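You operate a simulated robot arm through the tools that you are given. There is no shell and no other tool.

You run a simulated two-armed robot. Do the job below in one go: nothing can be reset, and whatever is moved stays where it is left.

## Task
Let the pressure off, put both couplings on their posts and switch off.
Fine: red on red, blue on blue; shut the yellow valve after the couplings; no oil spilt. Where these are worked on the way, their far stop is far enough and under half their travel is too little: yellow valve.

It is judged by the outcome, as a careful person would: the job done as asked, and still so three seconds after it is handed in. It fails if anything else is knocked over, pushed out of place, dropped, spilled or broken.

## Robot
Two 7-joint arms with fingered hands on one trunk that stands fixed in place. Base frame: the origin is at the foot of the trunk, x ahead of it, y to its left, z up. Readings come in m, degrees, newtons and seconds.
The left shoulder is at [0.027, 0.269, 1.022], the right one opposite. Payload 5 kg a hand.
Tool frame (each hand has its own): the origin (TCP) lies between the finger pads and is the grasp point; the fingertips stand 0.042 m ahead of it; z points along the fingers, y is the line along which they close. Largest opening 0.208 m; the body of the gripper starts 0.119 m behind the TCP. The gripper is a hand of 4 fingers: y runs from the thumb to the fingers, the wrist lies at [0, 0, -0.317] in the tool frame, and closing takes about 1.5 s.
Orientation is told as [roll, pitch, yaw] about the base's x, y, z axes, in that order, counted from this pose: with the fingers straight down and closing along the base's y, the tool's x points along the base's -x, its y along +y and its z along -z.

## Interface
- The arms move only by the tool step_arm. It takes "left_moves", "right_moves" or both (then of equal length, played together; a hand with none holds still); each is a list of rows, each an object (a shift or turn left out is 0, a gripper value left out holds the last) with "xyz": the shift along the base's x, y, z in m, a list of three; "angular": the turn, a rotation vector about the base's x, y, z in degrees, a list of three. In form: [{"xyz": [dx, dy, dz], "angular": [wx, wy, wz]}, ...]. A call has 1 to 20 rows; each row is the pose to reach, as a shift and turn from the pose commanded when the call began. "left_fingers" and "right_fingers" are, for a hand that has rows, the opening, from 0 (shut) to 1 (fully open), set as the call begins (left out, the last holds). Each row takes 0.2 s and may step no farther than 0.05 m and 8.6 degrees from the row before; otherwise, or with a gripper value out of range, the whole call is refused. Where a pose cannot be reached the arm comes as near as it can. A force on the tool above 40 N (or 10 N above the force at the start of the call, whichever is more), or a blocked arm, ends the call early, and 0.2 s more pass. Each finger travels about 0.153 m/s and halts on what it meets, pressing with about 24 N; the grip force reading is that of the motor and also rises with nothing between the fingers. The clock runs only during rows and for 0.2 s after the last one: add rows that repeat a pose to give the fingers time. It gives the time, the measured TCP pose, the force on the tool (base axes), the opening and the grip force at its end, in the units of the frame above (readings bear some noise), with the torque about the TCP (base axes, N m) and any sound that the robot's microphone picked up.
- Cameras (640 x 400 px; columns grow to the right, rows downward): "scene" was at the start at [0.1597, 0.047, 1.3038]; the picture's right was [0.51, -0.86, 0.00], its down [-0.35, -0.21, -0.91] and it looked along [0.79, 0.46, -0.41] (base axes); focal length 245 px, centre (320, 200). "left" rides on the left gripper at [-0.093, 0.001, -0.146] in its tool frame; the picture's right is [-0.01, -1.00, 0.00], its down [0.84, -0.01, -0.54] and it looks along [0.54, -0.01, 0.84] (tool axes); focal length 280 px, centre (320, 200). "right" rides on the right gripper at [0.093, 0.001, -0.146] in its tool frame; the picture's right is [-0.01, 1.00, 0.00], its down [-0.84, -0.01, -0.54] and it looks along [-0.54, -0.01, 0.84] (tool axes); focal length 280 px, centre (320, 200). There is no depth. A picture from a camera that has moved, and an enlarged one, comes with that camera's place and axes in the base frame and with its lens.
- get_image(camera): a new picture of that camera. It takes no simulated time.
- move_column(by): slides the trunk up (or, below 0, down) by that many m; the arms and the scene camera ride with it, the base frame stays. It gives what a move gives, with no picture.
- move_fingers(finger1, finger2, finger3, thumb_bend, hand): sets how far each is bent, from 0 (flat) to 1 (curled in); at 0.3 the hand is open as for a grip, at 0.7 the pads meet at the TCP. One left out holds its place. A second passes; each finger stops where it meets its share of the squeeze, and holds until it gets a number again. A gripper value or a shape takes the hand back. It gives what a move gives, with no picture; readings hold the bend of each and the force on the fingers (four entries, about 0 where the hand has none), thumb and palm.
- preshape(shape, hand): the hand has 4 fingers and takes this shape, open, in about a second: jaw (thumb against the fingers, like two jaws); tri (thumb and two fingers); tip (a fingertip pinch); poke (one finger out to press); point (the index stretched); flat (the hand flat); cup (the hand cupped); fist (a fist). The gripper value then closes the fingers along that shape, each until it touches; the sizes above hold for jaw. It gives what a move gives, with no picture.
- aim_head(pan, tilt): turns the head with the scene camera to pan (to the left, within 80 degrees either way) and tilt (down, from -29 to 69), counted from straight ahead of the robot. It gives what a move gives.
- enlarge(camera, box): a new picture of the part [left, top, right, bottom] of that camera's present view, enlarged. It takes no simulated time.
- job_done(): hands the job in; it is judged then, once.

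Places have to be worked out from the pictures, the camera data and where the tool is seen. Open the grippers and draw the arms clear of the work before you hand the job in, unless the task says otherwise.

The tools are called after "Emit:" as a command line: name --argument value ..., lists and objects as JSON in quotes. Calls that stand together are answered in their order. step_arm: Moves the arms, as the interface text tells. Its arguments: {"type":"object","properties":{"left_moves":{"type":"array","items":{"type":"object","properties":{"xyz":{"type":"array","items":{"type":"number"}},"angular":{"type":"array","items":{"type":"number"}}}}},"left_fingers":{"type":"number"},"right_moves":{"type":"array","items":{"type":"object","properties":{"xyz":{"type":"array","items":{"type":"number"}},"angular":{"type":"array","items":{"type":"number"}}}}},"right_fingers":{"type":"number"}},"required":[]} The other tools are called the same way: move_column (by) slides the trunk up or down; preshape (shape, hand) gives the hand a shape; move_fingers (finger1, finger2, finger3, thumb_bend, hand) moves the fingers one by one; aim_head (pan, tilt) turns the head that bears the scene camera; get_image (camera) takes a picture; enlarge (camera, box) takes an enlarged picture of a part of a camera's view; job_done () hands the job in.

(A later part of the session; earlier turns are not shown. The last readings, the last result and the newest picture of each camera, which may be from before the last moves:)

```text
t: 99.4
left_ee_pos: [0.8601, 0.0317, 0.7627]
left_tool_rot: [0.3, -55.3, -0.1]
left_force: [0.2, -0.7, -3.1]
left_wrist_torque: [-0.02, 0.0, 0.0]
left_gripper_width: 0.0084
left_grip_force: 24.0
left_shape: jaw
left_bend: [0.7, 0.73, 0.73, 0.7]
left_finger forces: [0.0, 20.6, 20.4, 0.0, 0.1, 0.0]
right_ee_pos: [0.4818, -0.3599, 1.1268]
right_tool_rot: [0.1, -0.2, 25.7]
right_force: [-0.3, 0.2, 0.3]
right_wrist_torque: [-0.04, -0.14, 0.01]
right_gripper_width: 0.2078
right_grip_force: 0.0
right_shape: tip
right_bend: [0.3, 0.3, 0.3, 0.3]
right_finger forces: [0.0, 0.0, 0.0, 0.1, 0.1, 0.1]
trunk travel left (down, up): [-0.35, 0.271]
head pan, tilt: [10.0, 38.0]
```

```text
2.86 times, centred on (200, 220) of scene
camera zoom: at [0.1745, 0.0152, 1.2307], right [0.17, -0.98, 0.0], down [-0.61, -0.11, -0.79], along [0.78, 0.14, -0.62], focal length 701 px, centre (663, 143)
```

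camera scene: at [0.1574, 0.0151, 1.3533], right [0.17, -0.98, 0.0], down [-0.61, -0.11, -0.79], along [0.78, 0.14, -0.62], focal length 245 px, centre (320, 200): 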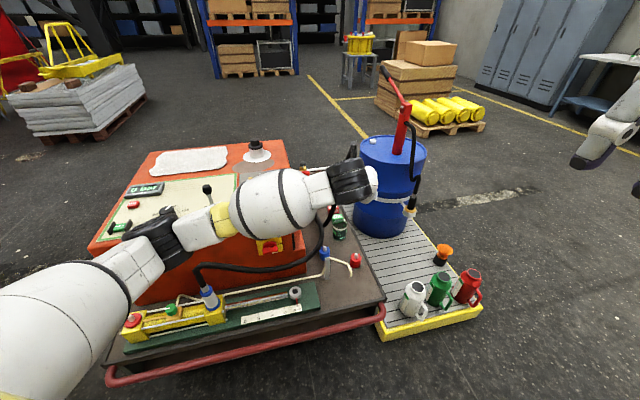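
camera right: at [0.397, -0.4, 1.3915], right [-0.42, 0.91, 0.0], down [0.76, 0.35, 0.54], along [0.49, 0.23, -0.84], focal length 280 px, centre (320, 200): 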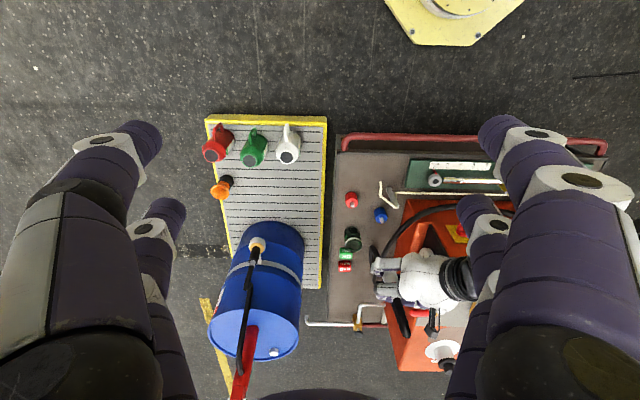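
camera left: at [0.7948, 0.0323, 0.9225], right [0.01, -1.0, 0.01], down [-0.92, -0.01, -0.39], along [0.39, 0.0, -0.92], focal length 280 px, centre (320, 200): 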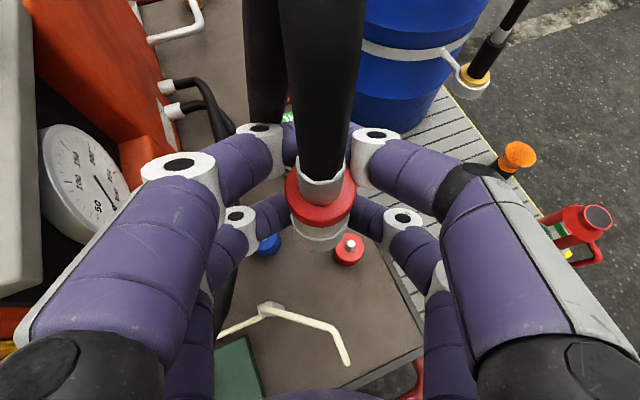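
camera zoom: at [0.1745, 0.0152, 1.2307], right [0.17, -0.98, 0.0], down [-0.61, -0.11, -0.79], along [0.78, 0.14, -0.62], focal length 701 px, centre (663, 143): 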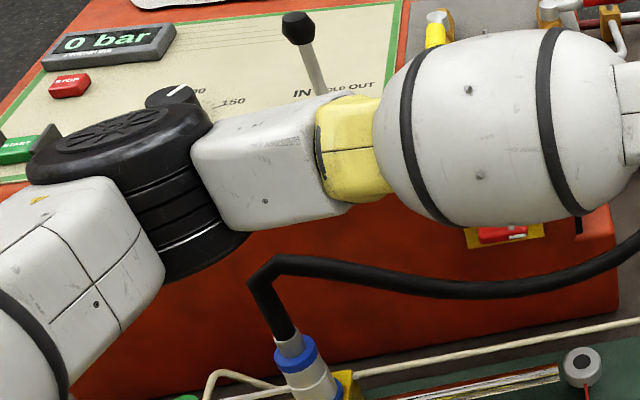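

Both the gauge and the display read 0. I turn the heading to +27 deg and move above the red post at z 0.64.

Emit:
step_arm --left_moves '[{"xyz": [0.008, -0.01, 0], "angular": [0, 0, 5.4]}, {"xyz": [0.016, -0.02, 0], "angular": [0, 0, 10.8]}, {"xyz": [0.024, -0.03, 0], "angular": [0, 0, 16.2]}, {"xyz": [0.032, -0.04, -0.01], "angular": [0, 0, 21.6]}, {"xyz": [0.04, -0.048, -0.03], "angular": [0, 0, 27]}, {"xyz": [0.047, -0.055, -0.06], "angular": [0, 0, 27]}, {"xyz": [0.047, -0.055, -0.09], "angular": [0, 0, 27]}, {"xyz": [0.047, -0.055, -0.12], "angular": [0, 0, 27]}, {"xyz": [0.047, -0.055, -0.12], "angular": [0, 0, 27]}]'

Emit:
get_image --camera "left"

Emit:
get_image --camera "scene"

Emit:
get_image --camera "right"

```text
t: 101.4
left_ee_pos: [0.905, -0.0238, 0.6404]
left_tool_rot: [0.4, -55.3, 27.0]
left_force: [-0.1, -0.6, -3.1]
left_wrist_torque: [0.01, 0.0, 0.0]
left_gripper_width: 0.0081
left_grip_force: 23.7
left_shape: jaw
left_bend: [0.7, 0.73, 0.73, 0.7]
left_finger forces: [0.1, 20.5, 20.3, 0.0, 0.0, 0.1]
right_ee_pos: [0.4813, -0.3606, 1.1256]
right_tool_rot: [0.0, 0.0, 25.7]
right_force: [1.0, 0.3, 0.1]
right_wrist_torque: [0.01, -0.02, 0.0]
right_gripper_width: 0.208
right_grip_force: 0.0
right_shape: tip
right_bend: [0.3, 0.3, 0.3, 0.3]
right_finger forces: [0.1, 0.0, 0.0, 0.0, 0.1, 0.0]
trunk travel left (down, up): [-0.35, 0.271]
head pan, tilt: [10.0, 38.0]
```

```text
taken
camera left: at [0.8481, -0.0527, 0.8014], right [0.46, -0.89, 0.01], down [-0.82, -0.43, -0.38], along [0.34, 0.17, -0.92], focal length 280 px, centre (320, 200)
```

left: 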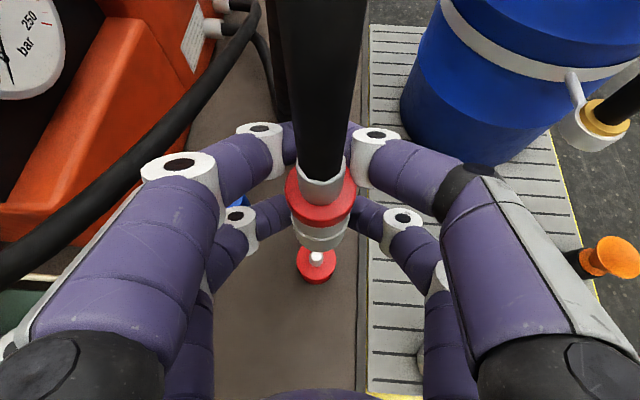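

```text
taken
camera scene: at [0.1752, 0.0151, 1.2304], right [0.17, -0.98, 0.0], down [-0.61, -0.11, -0.79], along [0.78, 0.14, -0.62], focal length 245 px, centre (320, 200)
```

scene: 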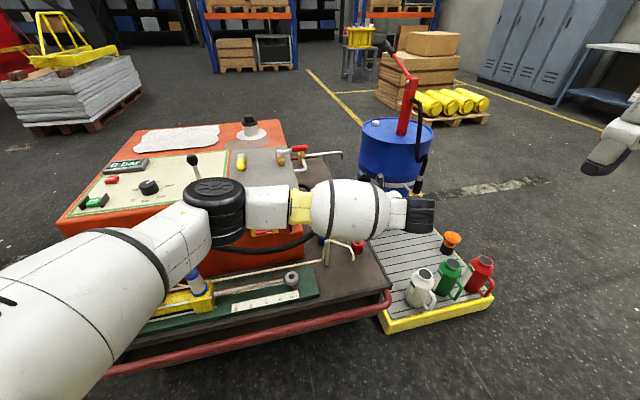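

```text
taken
camera right: at [0.397, -0.4, 1.2717], right [-0.42, 0.91, 0.0], down [0.76, 0.35, 0.54], along [0.49, 0.23, -0.84], focal length 280 px, centre (320, 200)
```

right: 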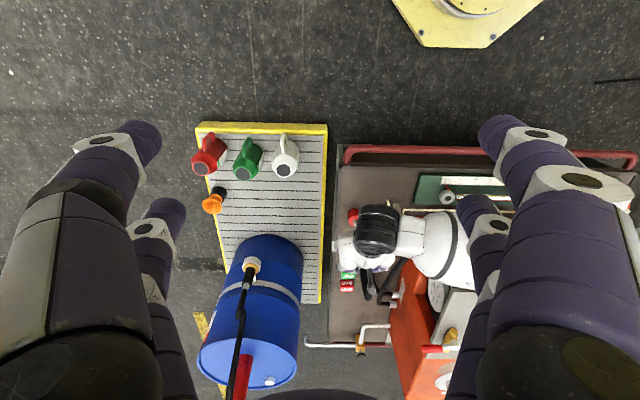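

The post is just below the coupling. I zoom in to measure the residual offset between coupling axis and nipple.

Emit:
enlarge --camera "left" --box '[260, 160, 380, 300]'

Emit:
enlarge --camera "right" --box '[310, 180, 410, 260]'

Emit:
enlarge --camera "scene" --box '[300, 190, 440, 290]'

```text
2.86 times, centred on (320, 230) of left
camera zoom: at [0.8481, -0.0527, 0.8014], right [0.46, -0.89, 0.01], down [-0.82, -0.43, -0.38], along [0.34, 0.17, -0.92], focal length 801 px, centre (320, 114)
```

zoom: 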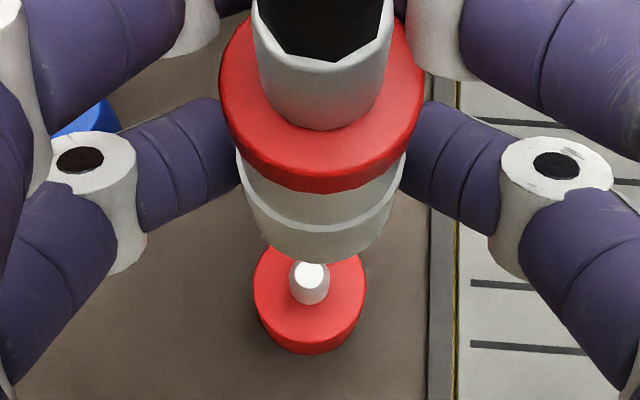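

```text
5.00 times, centred on (360, 220) of right
camera zoom: at [0.397, -0.4, 1.2717], right [-0.42, 0.91, 0.0], down [0.76, 0.35, 0.54], along [0.49, 0.23, -0.84], focal length 1402 px, centre (120, 100)
```

zoom: 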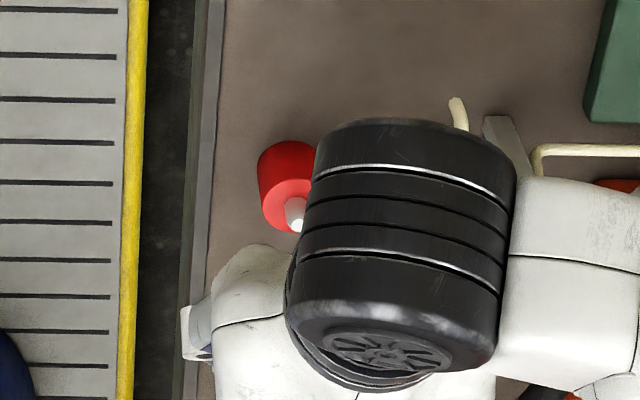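

```text
4.00 times, centred on (370, 240) of scene
camera zoom: at [0.1752, 0.0151, 1.2304], right [0.17, -0.98, 0.0], down [-0.61, -0.11, -0.79], along [0.78, 0.14, -0.62], focal length 981 px, centre (120, 40)
```

zoom: 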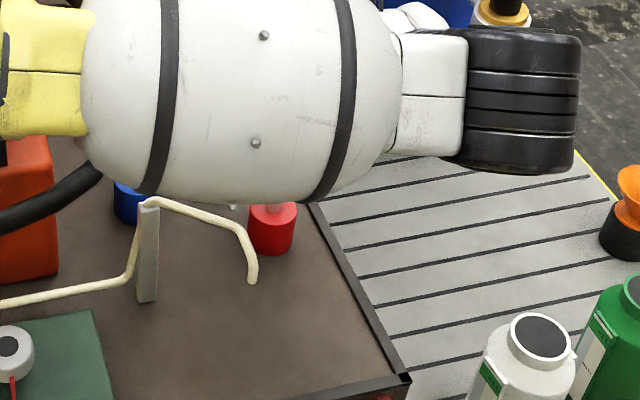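

Offset is about 4–5 mm to the left in the view. I shift by (-0.002, +0.004) and lower to z 0.575, still some 3–4 cm above the nipple, then re-measure.

Emit:
step_arm --left_moves '[{"xyz": [-0.002, 0.004, -0.015]}, {"xyz": [-0.002, 0.004, -0.03]}, {"xyz": [-0.002, 0.004, -0.045]}, {"xyz": [-0.002, 0.004, -0.065]}, {"xyz": [-0.002, 0.004, -0.065]}]'

Emit:
enlarge --camera "left" --box '[260, 160, 380, 300]'

Emit:
get_image --camera "left"

Emit:
enlarge --camera "right" --box '[310, 180, 410, 260]'

```text
t: 102.6
left_ee_pos: [0.9053, -0.0207, 0.5747]
left_tool_rot: [0.3, -55.2, 26.9]
left_force: [-0.7, -0.1, -3.5]
left_wrist_torque: [-0.01, -0.01, 0.0]
left_gripper_width: 0.0083
left_grip_force: 24.5
left_shape: jaw
left_bend: [0.7, 0.73, 0.73, 0.7]
left_finger forces: [0.1, 20.5, 20.3, 0.1, 0.0, 0.0]
right_ee_pos: [0.4816, -0.3598, 1.1258]
right_tool_rot: [0.2, 0.1, 25.7]
right_force: [-0.2, -0.6, -0.3]
right_wrist_torque: [0.0, -0.02, 0.02]
right_gripper_width: 0.2079
right_grip_force: 0.1
right_shape: tip
right_bend: [0.3, 0.3, 0.3, 0.3]
right_finger forces: [0.0, 0.0, 0.0, 0.0, 0.0, 0.0]
trunk travel left (down, up): [-0.35, 0.271]
head pan, tilt: [10.0, 38.0]
```

```text
2.86 times, centred on (320, 230) of left
camera zoom: at [0.8478, -0.0489, 0.7358], right [0.46, -0.89, 0.01], down [-0.82, -0.43, -0.38], along [0.34, 0.17, -0.92], focal length 801 px, centre (320, 114)
```

zoom: 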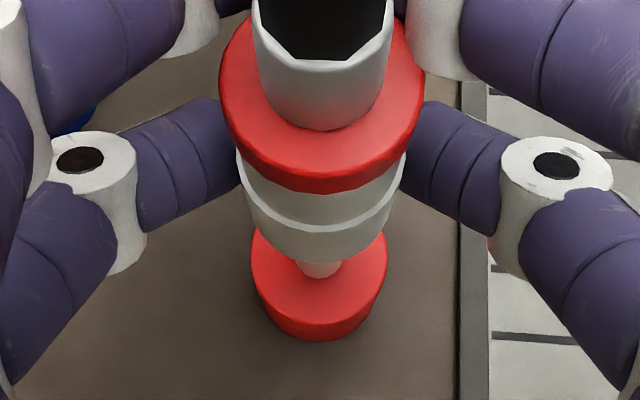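

```text
taken
camera left: at [0.8478, -0.0489, 0.7358], right [0.46, -0.89, 0.01], down [-0.82, -0.43, -0.38], along [0.34, 0.17, -0.92], focal length 280 px, centre (320, 200)
```

left: 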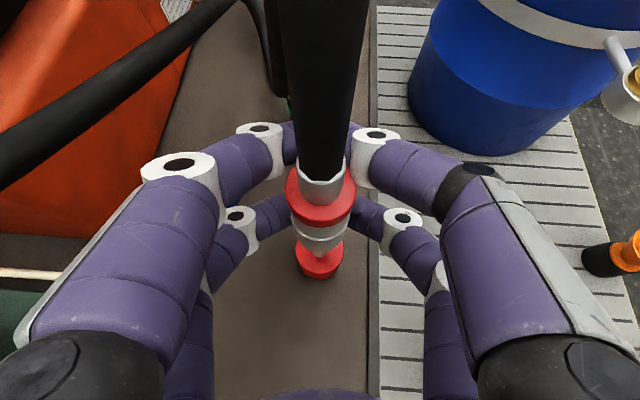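

```text
5.00 times, centred on (360, 220) of right
camera zoom: at [0.397, -0.4, 1.2717], right [-0.42, 0.91, 0.0], down [0.76, 0.35, 0.54], along [0.49, 0.23, -0.84], focal length 1402 px, centre (120, 100)
```

zoom: 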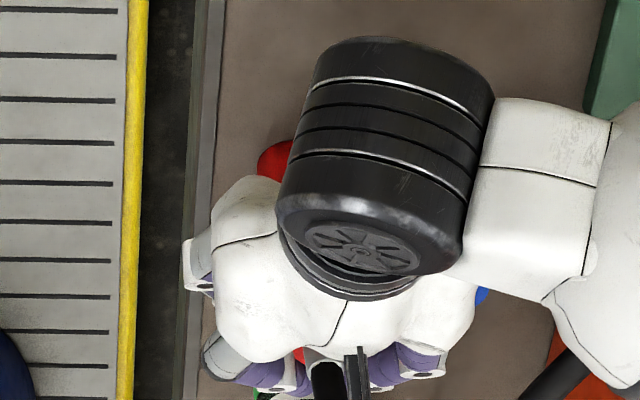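

Laterally it looks aligned within a millimetre or two; fore-aft is harder to judge from this view. I bring the right hand's camera round to the right side of the post for a second viewpoint.

Emit:
step_arm --right_moves '[{"xyz": [0.0, -0.01, 0.0], "angular": [0, 0, 6.2]}, {"xyz": [0.03, -0.02, 0.0], "angular": [0, 0, 12.4]}, {"xyz": [0.07, -0.02, -0.02], "angular": [0, 0, 18.6]}, {"xyz": [0.11, -0.02, -0.04], "angular": [0, 0, 24.8]}, {"xyz": [0.15, -0.02, -0.06], "angular": [0, 0, 31]}, {"xyz": [0.19, -0.02, -0.08], "angular": [0, 0, 37.2]}, {"xyz": [0.23, -0.02, -0.1], "angular": [0, 0, 43.4]}, {"xyz": [0.27, -0.02, -0.12], "angular": [0, 0, 49.3]}, {"xyz": [0.31, -0.02, -0.14], "angular": [0, 0, 49.3]}, {"xyz": [0.33, -0.02, -0.16], "angular": [0, 0, 49.3]}, {"xyz": [0.33, -0.02, -0.16], "angular": [0, 0, 49.3]}]'

Emit:
get_image --camera "right"

```text
t: 105.0
left_ee_pos: [0.9063, -0.0197, 0.5748]
left_tool_rot: [0.4, -55.2, 27.0]
left_force: [-0.3, 0.2, -3.5]
left_wrist_torque: [-0.02, 0.01, -0.02]
left_gripper_width: 0.008
left_grip_force: 24.1
left_shape: jaw
left_bend: [0.7, 0.73, 0.73, 0.7]
left_finger forces: [0.1, 20.4, 20.3, 0.0, 0.0, 0.1]
right_ee_pos: [0.8128, -0.3829, 0.9651]
right_tool_rot: [0.1, 0.0, 75.1]
right_force: [-0.2, -0.8, -0.2]
right_wrist_torque: [-0.03, 0.01, 0.04]
right_gripper_width: 0.2078
right_grip_force: 0.1
right_shape: tip
right_bend: [0.3, 0.3, 0.3, 0.3]
right_finger forces: [0.1, 0.0, 0.0, 0.0, 0.1, 0.0]
trunk travel left (down, up): [-0.35, 0.271]
head pan, tilt: [10.0, 38.0]
```

```text
taken
camera right: at [0.7873, -0.4724, 1.1117], right [-0.96, 0.27, 0.0], down [0.23, 0.81, 0.54], along [0.15, 0.52, -0.84], focal length 280 px, centre (320, 200)
```

right: 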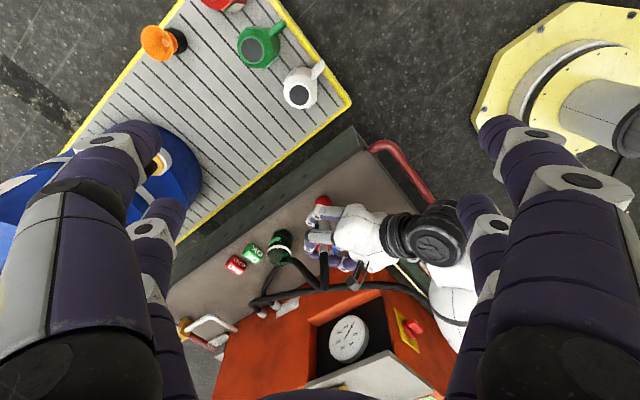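

Emit:
enlarge --camera "right" --box '[270, 180, 390, 270]'

```text
4.44 times, centred on (330, 225) of right
camera zoom: at [0.7873, -0.4724, 1.1117], right [-0.96, 0.27, 0.0], down [0.23, 0.81, 0.54], along [0.15, 0.52, -0.84], focal length 1246 px, centre (276, 89)
```

zoom: 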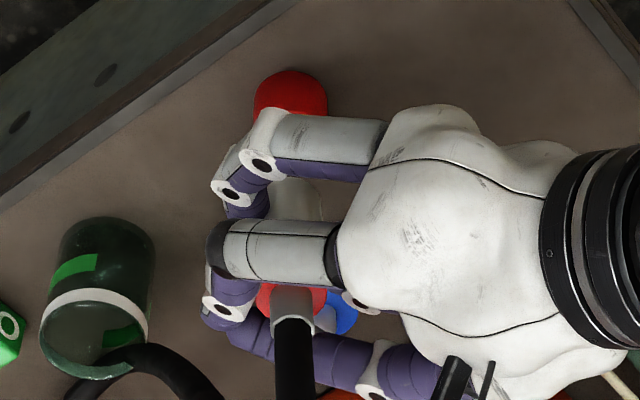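

From the right side the post and coupling also line up within about 1–2 mm. I lower slowly onto the nipple, watching the force.

Emit:
step_arm --left_moves '[{"xyz": [-0.0005, 0.001, -0.01]}, {"xyz": [-0.0005, 0.001, -0.02]}, {"xyz": [-0.0005, 0.001, -0.028]}, {"xyz": [-0.0005, 0.001, -0.034]}, {"xyz": [-0.0005, 0.001, -0.04]}, {"xyz": [-0.0005, 0.001, -0.046]}, {"xyz": [-0.0005, 0.001, -0.052]}]'

Emit:
enlarge --camera "left" --box '[260, 160, 380, 300]'

Emit:
enlarge --camera "right" --box '[270, 180, 390, 270]'

```text
t: 106.6
left_ee_pos: [0.9053, -0.0199, 0.5231]
left_tool_rot: [0.4, -55.0, 26.9]
left_force: [-0.3, 1.1, -3.3]
left_wrist_torque: [0.01, 0.02, 0.0]
left_gripper_width: 0.0086
left_grip_force: 24.0
left_shape: jaw
left_bend: [0.7, 0.73, 0.73, 0.7]
left_finger forces: [0.0, 20.3, 20.3, 0.0, 0.0, 0.1]
right_ee_pos: [0.8127, -0.3828, 0.9647]
right_tool_rot: [0.1, 0.0, 75.0]
right_force: [-0.7, 0.1, 0.5]
right_wrist_torque: [-0.02, 0.0, 0.04]
right_gripper_width: 0.208
right_grip_force: 0.0
right_shape: tip
right_bend: [0.3, 0.3, 0.3, 0.3]
right_finger forces: [0.0, 0.1, 0.1, 0.0, 0.1, 0.1]
trunk travel left (down, up): [-0.35, 0.271]
head pan, tilt: [10.0, 38.0]
```

```text
2.86 times, centred on (320, 230) of left
camera zoom: at [0.8473, -0.048, 0.6836], right [0.46, -0.89, 0.01], down [-0.82, -0.43, -0.38], along [0.34, 0.17, -0.92], focal length 801 px, centre (320, 114)
```

zoom: 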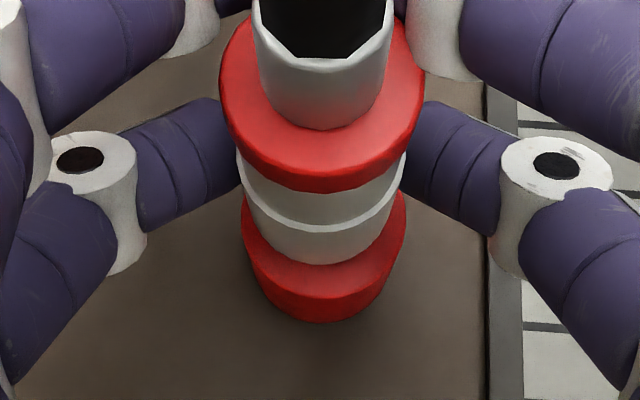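

```text
4.44 times, centred on (330, 225) of right
camera zoom: at [0.7871, -0.4724, 1.1114], right [-0.96, 0.27, 0.0], down [0.23, 0.81, 0.54], along [0.15, 0.52, -0.84], focal length 1246 px, centre (276, 89)
```

zoom: 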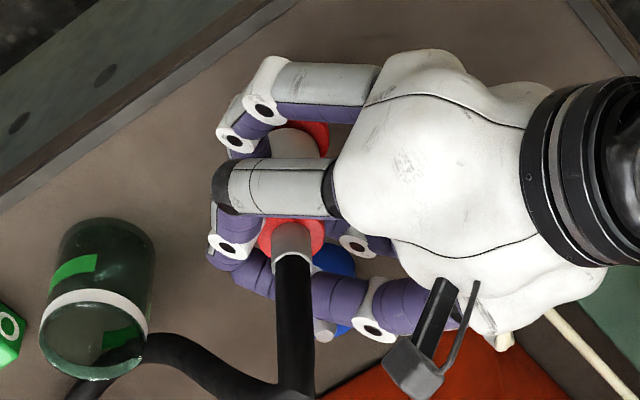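

No contact force yet and the nipple should already be inside the coupling. I continue down to the seat.

Emit:
step_arm --left_moves '[{"xyz": [0.0003, -0.0007, -0.004]}, {"xyz": [0.0003, -0.0007, -0.008]}, {"xyz": [0.0003, -0.0007, -0.012]}, {"xyz": [0.0003, -0.0007, -0.016]}, {"xyz": [0.0003, -0.0007, -0.018]}]'

Emit:
enlarge --camera "left" --box '[260, 160, 380, 300]'

```text
t: 107.8
left_ee_pos: [0.907, -0.0184, 0.512]
left_tool_rot: [0.0, -55.6, 27.2]
left_force: [3.3, 1.8, 40.4]
left_wrist_torque: [0.18, -0.19, -0.02]
left_gripper_width: 0.0091
left_grip_force: 24.1
left_shape: jaw
left_bend: [0.7, 0.73, 0.74, 0.7]
left_finger forces: [0.0, 26.7, 26.1, 0.1, 0.6, 0.1]
right_ee_pos: [0.8104, -0.3824, 0.9676]
right_tool_rot: [0.0, 0.0, 75.0]
right_force: [0.4, 0.2, 0.4]
right_wrist_torque: [-0.01, 0.01, 0.0]
right_gripper_width: 0.2078
right_grip_force: 0.1
right_shape: tip
right_bend: [0.3, 0.3, 0.3, 0.3]
right_finger forces: [0.1, 0.0, 0.1, 0.0, 0.0, 0.0]
trunk travel left (down, up): [-0.35, 0.271]
head pan, tilt: [10.0, 38.0]
```

```text
2.86 times, centred on (320, 230) of left
camera zoom: at [0.8479, -0.0486, 0.6726], right [0.46, -0.89, 0.01], down [-0.81, -0.43, -0.39], along [0.35, 0.17, -0.92], focal length 801 px, centre (320, 114)
```

zoom: 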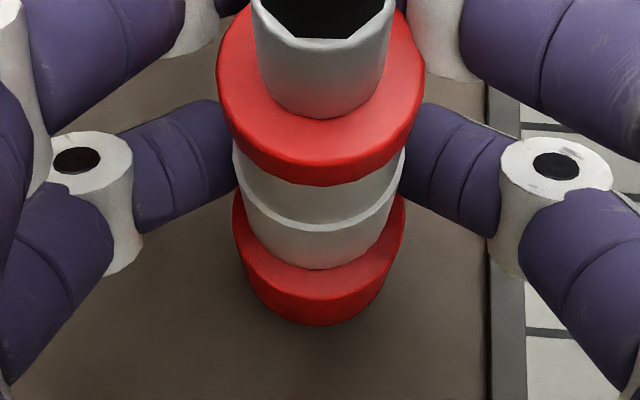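

Force rose to 40 N at z 0.512, near the expected seat height. I check from both cameras whether it's fully down.

Emit:
enlarge --camera "right" --box '[280, 180, 360, 240]'

Emit:
get_image --camera "left"

Emit:
enlarge --camera "scene" --box '[300, 190, 440, 290]'

```text
6.67 times, centred on (320, 210) of right
camera zoom: at [0.785, -0.4723, 1.114], right [-0.96, 0.27, 0.0], down [0.23, 0.81, 0.54], along [0.15, 0.52, -0.84], focal length 1869 px, centre (320, 133)
```

zoom: 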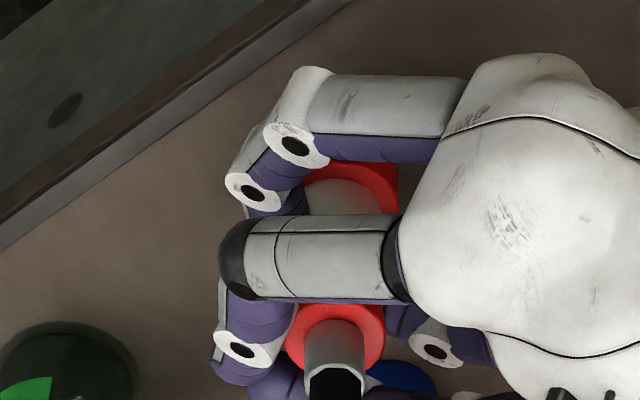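

```text
taken
camera left: at [0.8479, -0.0486, 0.6726], right [0.46, -0.89, 0.01], down [-0.81, -0.43, -0.39], along [0.35, 0.17, -0.92], focal length 280 px, centre (320, 200)
```

left: 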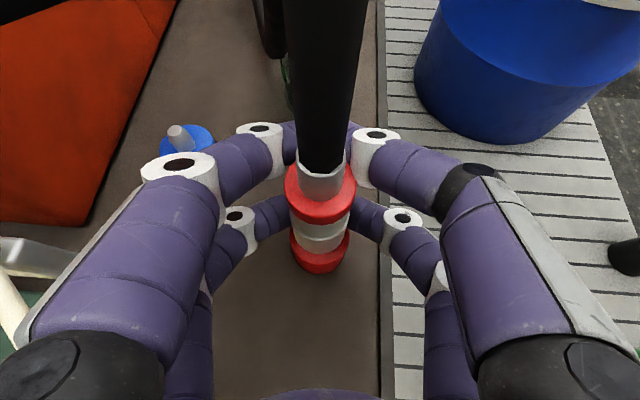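

```text
4.00 times, centred on (370, 240) of scene
camera zoom: at [0.1728, 0.0152, 1.2312], right [0.17, -0.98, 0.0], down [-0.6, -0.11, -0.79], along [0.78, 0.14, -0.61], focal length 981 px, centre (120, 40)
```

zoom: 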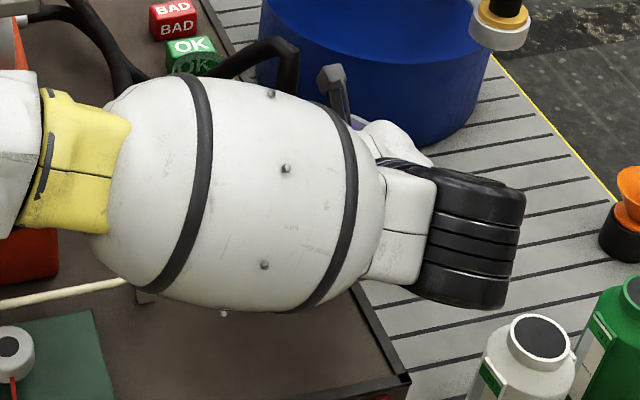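

There may still be a few millimetres of gap. I relieve the push, then probe slight shifts to see whether the coupling goes lower.

Emit:
step_arm --left_moves '[{"xyz": [0, 0, 0.003]}, {"xyz": [0, 0, 0.006]}, {"xyz": [0, 0, 0.006]}]'

Emit:
enlarge --camera "left" --box '[260, 160, 380, 300]'

```text
t: 108.6
left_ee_pos: [0.904, -0.0203, 0.5127]
left_tool_rot: [0.4, -55.2, 26.9]
left_force: [7.2, 2.3, 27.1]
left_wrist_torque: [0.15, -0.38, 0.03]
left_gripper_width: 0.009
left_grip_force: 23.7
left_shape: jaw
left_bend: [0.7, 0.73, 0.74, 0.7]
left_finger forces: [0.0, 24.6, 25.7, 0.0, 0.5, 0.1]
right_ee_pos: [0.8114, -0.3807, 0.9665]
right_tool_rot: [0.0, -0.1, 75.0]
right_force: [-0.4, 0.1, 0.3]
right_wrist_torque: [-0.03, 0.01, 0.03]
right_gripper_width: 0.2078
right_grip_force: 0.1
right_shape: tip
right_bend: [0.3, 0.3, 0.3, 0.3]
right_finger forces: [0.0, 0.0, 0.0, 0.0, 0.0, 0.0]
trunk travel left (down, up): [-0.35, 0.271]
head pan, tilt: [10.0, 38.0]
```

```text
2.86 times, centred on (320, 230) of left
camera zoom: at [0.8467, -0.0489, 0.6731], right [0.46, -0.89, 0.01], down [-0.82, -0.43, -0.39], along [0.34, 0.17, -0.92], focal length 801 px, centre (320, 114)
```

zoom: 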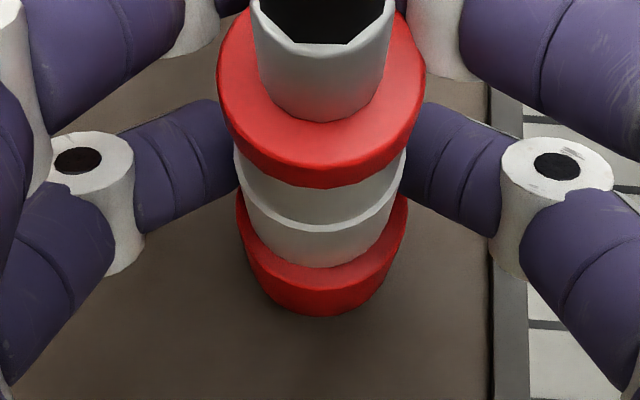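

The residual side force (+7 N in x) suggests the nipple is inside but the hand sits a few mm short. I shift about +4 mm forward and press lightly again.

Emit:
step_arm --left_moves '[{"xyz": [0.002, 0.001, 0.002]}, {"xyz": [0.004, 0.002, 0.002]}, {"xyz": [0.004, 0.002, -0.001]}, {"xyz": [0.004, 0.002, -0.003]}]'

Emit:
enlarge --camera "left" --box '[260, 160, 380, 300]'

```text
t: 109.6
left_ee_pos: [0.9087, -0.018, 0.5095]
left_tool_rot: [0.2, -55.3, 27.0]
left_force: [-3.1, -4.3, 24.0]
left_wrist_torque: [-0.17, 0.08, -0.14]
left_gripper_width: 0.0094
left_grip_force: 24.0
left_shape: jaw
left_bend: [0.7, 0.74, 0.74, 0.7]
left_finger forces: [0.1, 20.6, 23.2, 0.0, 0.1, 0.1]
right_ee_pos: [0.8123, -0.3831, 0.9659]
right_tool_rot: [0.1, 0.0, 75.0]
right_force: [0.4, 0.2, -0.2]
right_wrist_torque: [0.02, 0.0, -0.04]
right_gripper_width: 0.208
right_grip_force: 0.0
right_shape: tip
right_bend: [0.3, 0.3, 0.3, 0.3]
right_finger forces: [0.0, 0.0, 0.0, 0.0, 0.0, 0.0]
trunk travel left (down, up): [-0.35, 0.271]
head pan, tilt: [10.0, 38.0]
```

```text
2.86 times, centred on (320, 230) of left
camera zoom: at [0.8502, -0.0476, 0.6707], right [0.46, -0.89, 0.01], down [-0.82, -0.43, -0.39], along [0.35, 0.17, -0.92], focal length 801 px, centre (320, 114)
```

zoom: 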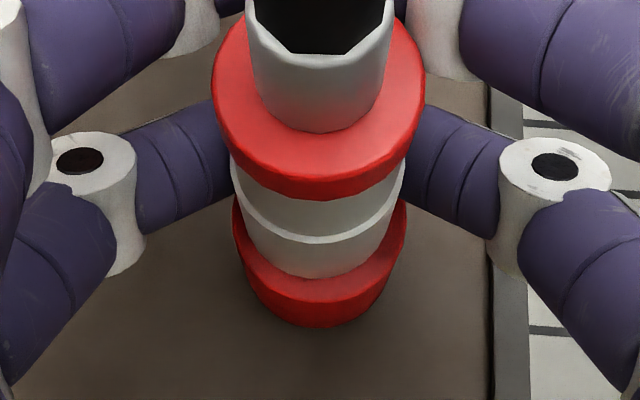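

The side force has flipped sign, so the nipple clearly holds the coupling, and the height matches a seated position. I centre slightly, take off the push, and open the hand.

Emit:
step_arm --left_moves '[{"xyz": [-0.0015, -0.0005, 0.002]}, {"xyz": [-0.0015, -0.0005, 0.003]}, {"xyz": [-0.0015, -0.0005, 0.003]}]'

```text
t: 110.4
left_ee_pos: [0.9064, -0.0172, 0.5112]
left_tool_rot: [0.4, -55.1, 26.9]
left_force: [0.7, 0.7, 8.1]
left_wrist_torque: [-0.11, -0.08, 0.01]
left_gripper_width: 0.0088
left_grip_force: 23.7
left_shape: jaw
left_bend: [0.7, 0.74, 0.74, 0.7]
left_finger forces: [0.0, 20.2, 22.2, 0.0, 0.0, 0.0]
right_ee_pos: [0.8122, -0.3811, 0.9666]
right_tool_rot: [0.1, 0.0, 75.1]
right_force: [-0.4, 0.1, -0.2]
right_wrist_torque: [-0.03, 0.03, 0.01]
right_gripper_width: 0.208
right_grip_force: 0.0
right_shape: tip
right_bend: [0.3, 0.3, 0.3, 0.3]
right_finger forces: [0.1, 0.1, 0.0, 0.0, 0.1, 0.0]
trunk travel left (down, up): [-0.35, 0.271]
head pan, tilt: [10.0, 38.0]
```

Forces are nearly balanced now. I open the fingers and check that the coupling stays on the post.

Emit:
step_arm --left_moves '[{"xyz": [0, 0, 0]}, {"xyz": [0, 0, 0]}, {"xyz": [0, 0, 0]}, {"xyz": [0, 0, 0]}, {"xyz": [0, 0, 0]}]' --left_fingers 0.4

Emit:
get_image --camera "left"

Emit:
enlarge --camera "left" --box '[260, 160, 380, 300]'

Emit:
enlarge --camera "right" --box '[280, 180, 360, 240]'

```text
t: 111.6
left_ee_pos: [0.9065, -0.0173, 0.5111]
left_tool_rot: [0.5, -55.3, 26.9]
left_force: [0.1, 0.5, -0.2]
left_wrist_torque: [0.01, 0.01, 0.01]
left_gripper_width: 0.0826
left_grip_force: 0.1
left_shape: jaw
left_bend: [0.73, 0.73, 0.73, 0.7]
left_finger forces: [0.0, 0.0, 0.0, 0.0, 0.1, 0.0]
right_ee_pos: [0.8119, -0.3813, 0.9653]
right_tool_rot: [0.0, 0.0, 75.1]
right_force: [-0.4, -0.1, 0.3]
right_wrist_torque: [0.04, 0.01, 0.01]
right_gripper_width: 0.2077
right_grip_force: 0.0
right_shape: tip
right_bend: [0.3, 0.3, 0.3, 0.3]
right_finger forces: [0.0, 0.0, 0.0, 0.1, 0.0, 0.0]
trunk travel left (down, up): [-0.35, 0.271]
head pan, tilt: [10.0, 38.0]
```

```text
taken
camera left: at [0.8495, -0.0472, 0.6724], right [0.46, -0.89, 0.01], down [-0.82, -0.43, -0.38], along [0.34, 0.17, -0.92], focal length 280 px, centre (320, 200)
```

left: 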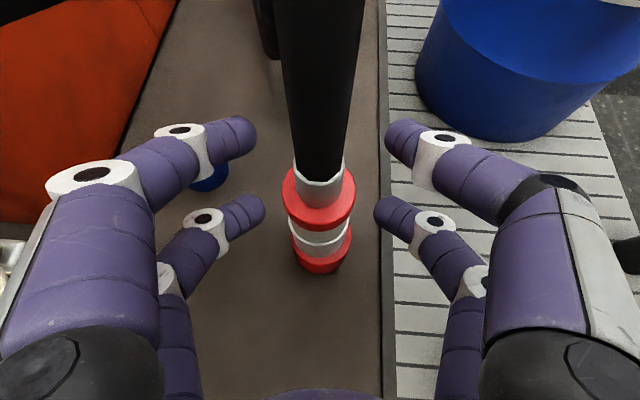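

```text
2.86 times, centred on (320, 230) of left
camera zoom: at [0.8495, -0.0472, 0.6724], right [0.46, -0.89, 0.01], down [-0.82, -0.43, -0.38], along [0.34, 0.17, -0.92], focal length 801 px, centre (320, 114)
```

zoom: 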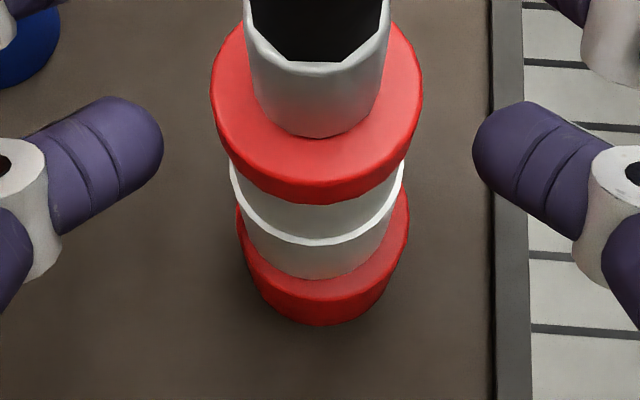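

```text
6.67 times, centred on (320, 210) of right
camera zoom: at [0.7869, -0.4724, 1.1116], right [-0.96, 0.27, 0.0], down [0.23, 0.81, 0.54], along [0.15, 0.52, -0.84], focal length 1869 px, centre (320, 133)
```

zoom: 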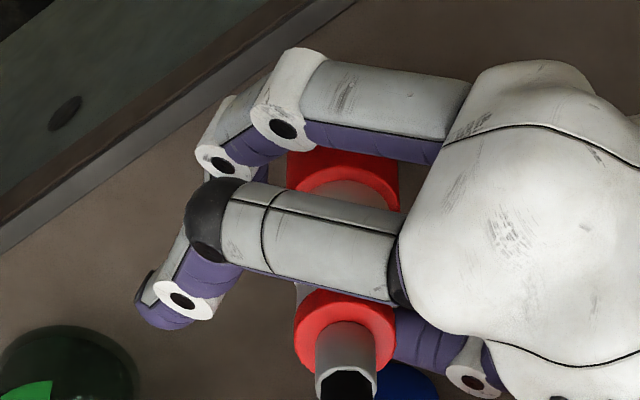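

The coupling stays upright on the red post after release. I back the left hand out along its approach line.

Emit:
step_arm --left_moves '[{"xyz": [-0.0146, -0.0074, 0.0115]}, {"xyz": [-0.0292, -0.0149, 0.0229]}, {"xyz": [-0.0438, -0.0223, 0.0344]}, {"xyz": [-0.0657, -0.0335, 0.0516]}, {"xyz": [-0.0876, -0.0446, 0.0688]}, {"xyz": [-0.1095, -0.0558, 0.086]}, {"xyz": [-0.1095, -0.0558, 0.086]}]'

Emit:
get_image --camera "left"

Emit:
enlarge --camera "right" --box '[260, 170, 380, 260]'

```text
t: 113.2
left_ee_pos: [0.7984, -0.0732, 0.5966]
left_tool_rot: [0.4, -55.2, 26.9]
left_force: [0.3, -0.4, 0.2]
left_wrist_torque: [-0.01, 0.01, -0.02]
left_gripper_width: 0.083
left_grip_force: 0.0
left_shape: jaw
left_bend: [0.73, 0.73, 0.73, 0.7]
left_finger forces: [0.0, 0.0, 0.0, 0.0, 0.0, 0.0]
right_ee_pos: [0.8124, -0.3821, 0.9658]
right_tool_rot: [0.1, 0.0, 75.1]
right_force: [0.0, -0.1, -0.4]
right_wrist_torque: [-0.01, -0.03, -0.02]
right_gripper_width: 0.2078
right_grip_force: 0.0
right_shape: tip
right_bend: [0.3, 0.3, 0.3, 0.3]
right_finger forces: [0.0, 0.0, 0.0, 0.0, 0.0, 0.0]
trunk travel left (down, up): [-0.35, 0.271]
head pan, tilt: [10.0, 38.0]
```

```text
taken
camera left: at [0.7395, -0.1025, 0.7572], right [0.46, -0.89, 0.01], down [-0.82, -0.43, -0.38], along [0.34, 0.17, -0.92], focal length 280 px, centre (320, 200)
```

left: 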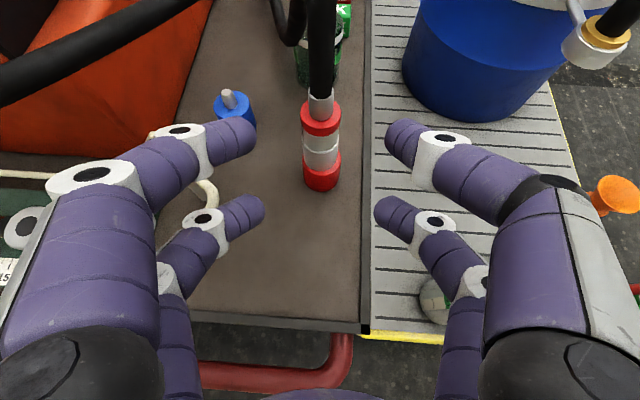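

```text
4.44 times, centred on (320, 215) of right
camera zoom: at [0.787, -0.4723, 1.1114], right [-0.96, 0.27, 0.0], down [0.23, 0.81, 0.54], along [0.15, 0.52, -0.84], focal length 1246 px, centre (320, 133)
```

zoom: 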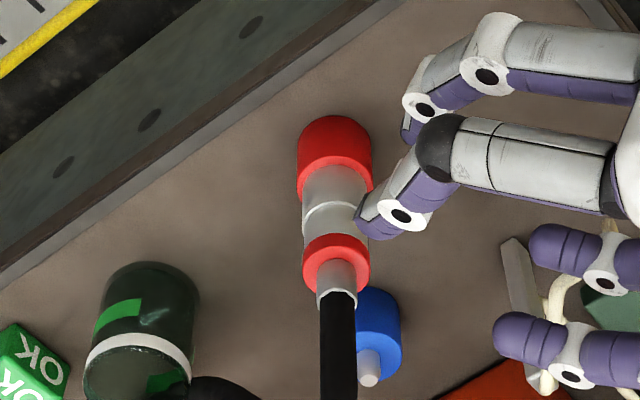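

The red coupling sits straight and fully down on the red post. The left fingers are close to the drip tube, so I lift straight up next.

Emit:
step_arm --left_moves '[{"xyz": [0, 0, 0.03]}, {"xyz": [0, 0, 0.07]}, {"xyz": [0, 0, 0.11]}, {"xyz": [0, 0, 0.15]}, {"xyz": [0, 0, 0.19]}, {"xyz": [0, 0, 0.23]}, {"xyz": [0, 0, 0.26]}]'

Emit:
get_image --camera "left"

Emit:
get_image --camera "scene"

Emit:
enlarge --camera "right" --box '[220, 170, 460, 350]'

```text
t: 114.8
left_ee_pos: [0.7964, -0.0723, 0.8577]
left_tool_rot: [0.4, -55.2, 26.8]
left_force: [0.1, 0.1, 0.4]
left_wrist_torque: [0.01, -0.02, -0.03]
left_gripper_width: 0.0825
left_grip_force: 0.2
left_shape: jaw
left_bend: [0.73, 0.73, 0.73, 0.7]
left_finger forces: [0.0, 0.0, 0.0, 0.0, 0.0, 0.0]
right_ee_pos: [0.8114, -0.3836, 0.9656]
right_tool_rot: [0.0, 0.1, 75.0]
right_force: [0.1, 0.1, -0.4]
right_wrist_torque: [0.0, -0.03, -0.02]
right_gripper_width: 0.2078
right_grip_force: 0.1
right_shape: tip
right_bend: [0.3, 0.3, 0.3, 0.3]
right_finger forces: [0.1, 0.0, 0.0, 0.0, 0.1, 0.0]
trunk travel left (down, up): [-0.35, 0.271]
head pan, tilt: [10.0, 38.0]
```

```text
taken
camera left: at [0.7385, -0.1009, 1.0184], right [0.46, -0.89, 0.01], down [-0.82, -0.43, -0.38], along [0.34, 0.17, -0.92], focal length 280 px, centre (320, 200)
```

left: 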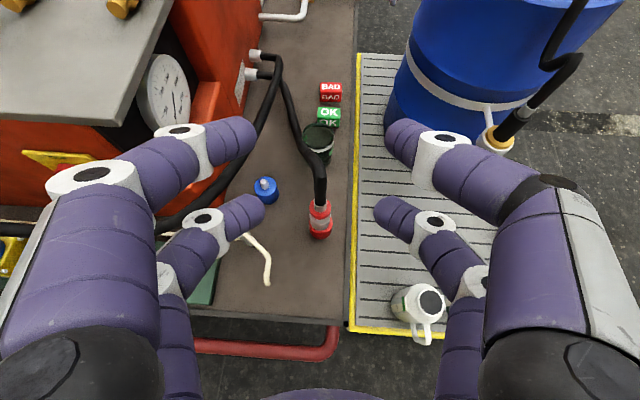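

```text
taken
camera scene: at [0.1748, 0.0152, 1.2304], right [0.17, -0.98, 0.0], down [-0.61, -0.11, -0.79], along [0.78, 0.14, -0.62], focal length 245 px, centre (320, 200)
```

scene: 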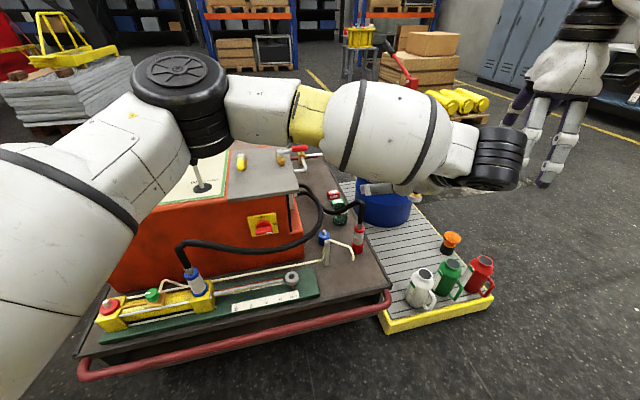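

```text
2.22 times, centred on (340, 260) of right
camera zoom: at [0.7866, -0.4724, 1.1122], right [-0.96, 0.27, 0.0], down [0.23, 0.81, 0.54], along [0.15, 0.52, -0.84], focal length 623 px, centre (276, 67)
```

zoom: 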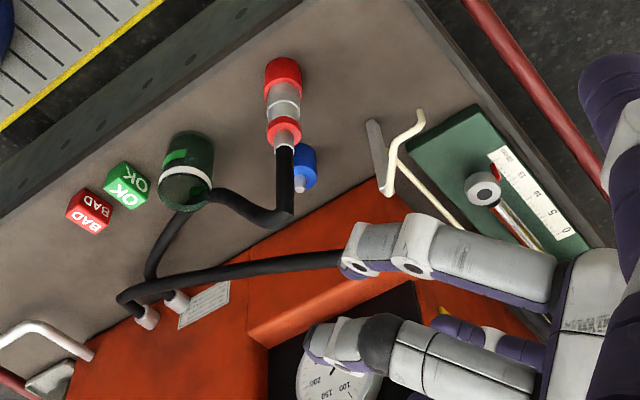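

Red is parked properly. Now the blue one: I'll use the left hand the same way. I move it back along the front of the pack at safe height, turning the heading to -65 deg.

Emit:
step_arm --left_moves '[{"xyz": [0.016, 0.0256, 0.011], "angular": [0, 0, -6.7]}, {"xyz": [0.032, 0.051, 0.022], "angular": [0, 0, -13.5]}, {"xyz": [0.048, 0.077, 0.022], "angular": [0, 0, -20.2]}, {"xyz": [0.0636, 0.1023, 0.022], "angular": [0, 0, -27]}, {"xyz": [0.0536, 0.12, 0.022], "angular": [0, 0, -33.2]}, {"xyz": [0.0436, 0.137, 0.022], "angular": [0, 0, -39.5]}, {"xyz": [0.0336, 0.155, 0.022], "angular": [0, 0, -45.7]}, {"xyz": [0.0236, 0.1723, 0.022], "angular": [0, 0, -52]}, {"xyz": [0.0036, 0.1983, 0.022], "angular": [0, 0, -57]}, {"xyz": [-0.0164, 0.2243, 0.022], "angular": [0, 0, -62]}, {"xyz": [-0.0364, 0.2503, 0.022], "angular": [0, 0, -67]}, {"xyz": [-0.0564, 0.2763, 0.022], "angular": [0, 0, -72]}, {"xyz": [-0.0764, 0.3023, 0.022], "angular": [0, 0, -77]}, {"xyz": [-0.102, 0.3335, 0.022], "angular": [0, 0, -80]}, {"xyz": [-0.1276, 0.3647, 0.022], "angular": [0, 0, -83]}, {"xyz": [-0.1532, 0.3959, 0.022], "angular": [0, 0, -86]}, {"xyz": [-0.1788, 0.4271, 0.022], "angular": [0, 0, -89]}, {"xyz": [-0.2044, 0.4583, 0.022], "angular": [0, 0, -92]}, {"xyz": [-0.2044, 0.4583, 0.022], "angular": [0, 0, -92]}]'

Emit:
aim_head --pan 40 --tilt 38

Emit:
get_image --camera "left"

Emit:
get_image --camera "scene"

```text
t: 118.8
left_ee_pos: [0.5941, 0.383, 0.8787]
left_tool_rot: [0.4, -55.2, -65.2]
left_force: [0.8, 0.9, 0.6]
left_wrist_torque: [0.03, -0.02, 0.0]
left_gripper_width: 0.0832
left_grip_force: 0.0
left_shape: jaw
left_bend: [0.73, 0.73, 0.73, 0.7]
left_finger forces: [0.0, 0.1, 0.1, 0.1, 0.0, 0.0]
right_ee_pos: [0.8121, -0.382, 0.9649]
right_tool_rot: [0.1, 0.0, 75.0]
right_force: [-1.4, 0.0, 0.6]
right_wrist_torque: [0.02, -0.08, -0.01]
right_gripper_width: 0.2079
right_grip_force: 0.0
right_shape: tip
right_bend: [0.3, 0.3, 0.3, 0.3]
right_finger forces: [0.0, 0.0, 0.0, 0.0, 0.1, 0.1]
trunk travel left (down, up): [-0.35, 0.271]
head pan, tilt: [10.0, 38.0]
```

```text
t: 119.8
left_ee_pos: [0.5936, 0.3831, 0.879]
left_tool_rot: [0.4, -55.3, -65.1]
left_force: [-0.5, -0.7, 0.5]
left_wrist_torque: [0.01, 0.0, 0.0]
left_gripper_width: 0.0831
left_grip_force: 0.1
left_shape: jaw
left_bend: [0.73, 0.73, 0.73, 0.7]
left_finger forces: [0.0, 0.0, 0.0, 0.0, 0.1, 0.0]
right_ee_pos: [0.812, -0.3813, 0.9643]
right_tool_rot: [0.1, 0.1, 75.0]
right_force: [-0.3, 0.0, 0.1]
right_wrist_torque: [-0.01, 0.0, -0.01]
right_gripper_width: 0.2081
right_grip_force: 0.1
right_shape: tip
right_bend: [0.3, 0.3, 0.3, 0.3]
right_finger forces: [0.0, 0.1, 0.0, 0.0, 0.0, 0.1]
trunk travel left (down, up): [-0.35, 0.271]
head pan, tilt: [40.0, 38.0]
```

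```text
taken
camera left: at [0.5683, 0.444, 1.0395], right [-0.9, -0.43, 0.01], down [-0.4, 0.83, -0.38], along [0.16, -0.35, -0.92], focal length 280 px, centre (320, 200)
```

left: 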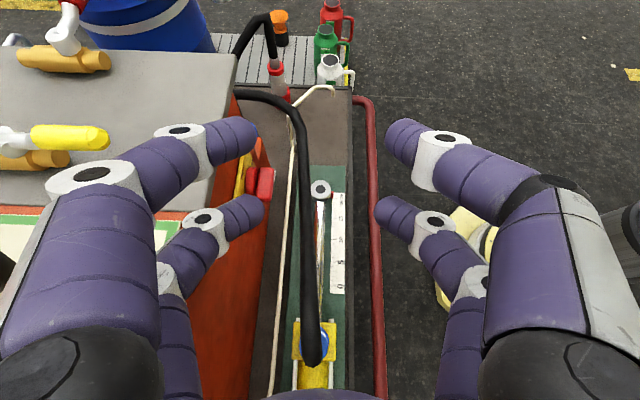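

```text
taken
camera scene: at [0.1562, 0.0555, 1.2303], right [0.64, -0.77, 0.0], down [-0.47, -0.4, -0.79], along [0.6, 0.51, -0.62], focal length 245 px, centre (320, 200)
```

scene: 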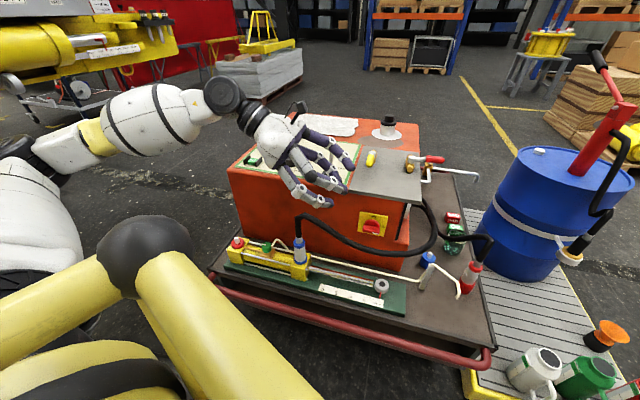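

I now back off along the cylinder axis to a pre-grasp viewpoint for the blue coupling, easing the tilt to 45 deg.

Emit:
step_arm --left_moves '[{"xyz": [-0.016, 0.034, 0.0], "angular": [1.5, 0.7, 0]}, {"xyz": [-0.032, 0.068, 0.0], "angular": [3.0, 1.4, 0]}, {"xyz": [-0.048, 0.102, 0.0], "angular": [4.5, 2.1, 0]}, {"xyz": [-0.064, 0.137, 0.0], "angular": [6.1, 2.8, 0]}, {"xyz": [-0.08, 0.171, -0.02], "angular": [7.6, 3.5, 0]}, {"xyz": [-0.096, 0.205, -0.05], "angular": [9.1, 4.2, 0]}, {"xyz": [-0.096, 0.205, -0.09], "angular": [9.1, 4.2, 0]}, {"xyz": [-0.096, 0.205, -0.13], "angular": [9.1, 4.2, 0]}, {"xyz": [-0.096, 0.205, -0.15], "angular": [9.1, 4.2, 0]}, {"xyz": [-0.096, 0.205, -0.15], "angular": [9.1, 4.2, 0]}]'

Emit:
get_image --camera "left"

Emit:
get_image --camera "scene"

```text
t: 122.0
left_ee_pos: [0.4965, 0.5899, 0.7279]
left_tool_rot: [0.4, -45.2, -65.1]
left_force: [0.1, 0.6, -0.2]
left_wrist_torque: [-0.04, 0.03, -0.01]
left_gripper_width: 0.0833
left_grip_force: 0.0
left_shape: jaw
left_bend: [0.73, 0.73, 0.73, 0.7]
left_finger forces: [0.0, 0.0, 0.0, 0.0, 0.0, 0.0]
right_ee_pos: [0.8124, -0.3821, 0.9652]
right_tool_rot: [0.1, 0.0, 75.0]
right_force: [-0.4, 0.3, -0.2]
right_wrist_torque: [0.02, 0.01, -0.02]
right_gripper_width: 0.2079
right_grip_force: 0.0
right_shape: tip
right_bend: [0.3, 0.3, 0.3, 0.3]
right_finger forces: [0.1, 0.0, 0.1, 0.1, 0.0, 0.0]
trunk travel left (down, up): [-0.35, 0.271]
head pan, tilt: [40.0, 38.0]
```

```text
taken
camera left: at [0.483, 0.6254, 0.8991], right [-0.9, -0.43, 0.01], down [-0.42, 0.88, -0.22], along [0.09, -0.2, -0.98], focal length 280 px, centre (320, 200)
```

left: 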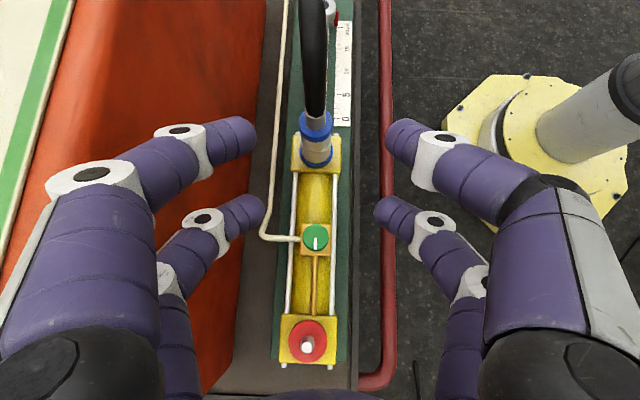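

```text
taken
camera scene: at [0.1561, 0.0556, 1.2304], right [0.64, -0.77, 0.0], down [-0.47, -0.4, -0.79], along [0.6, 0.51, -0.62], focal length 245 px, centre (320, 200)
```

scene: 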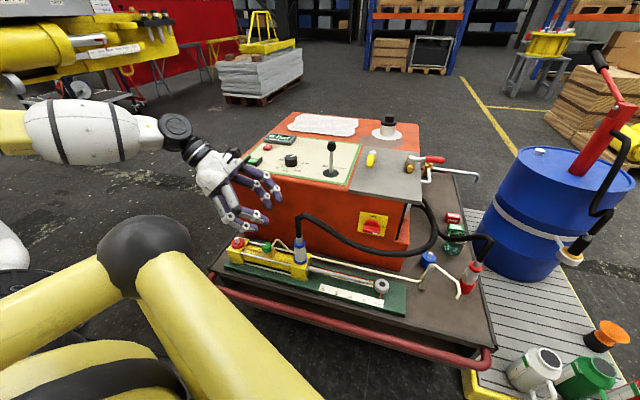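

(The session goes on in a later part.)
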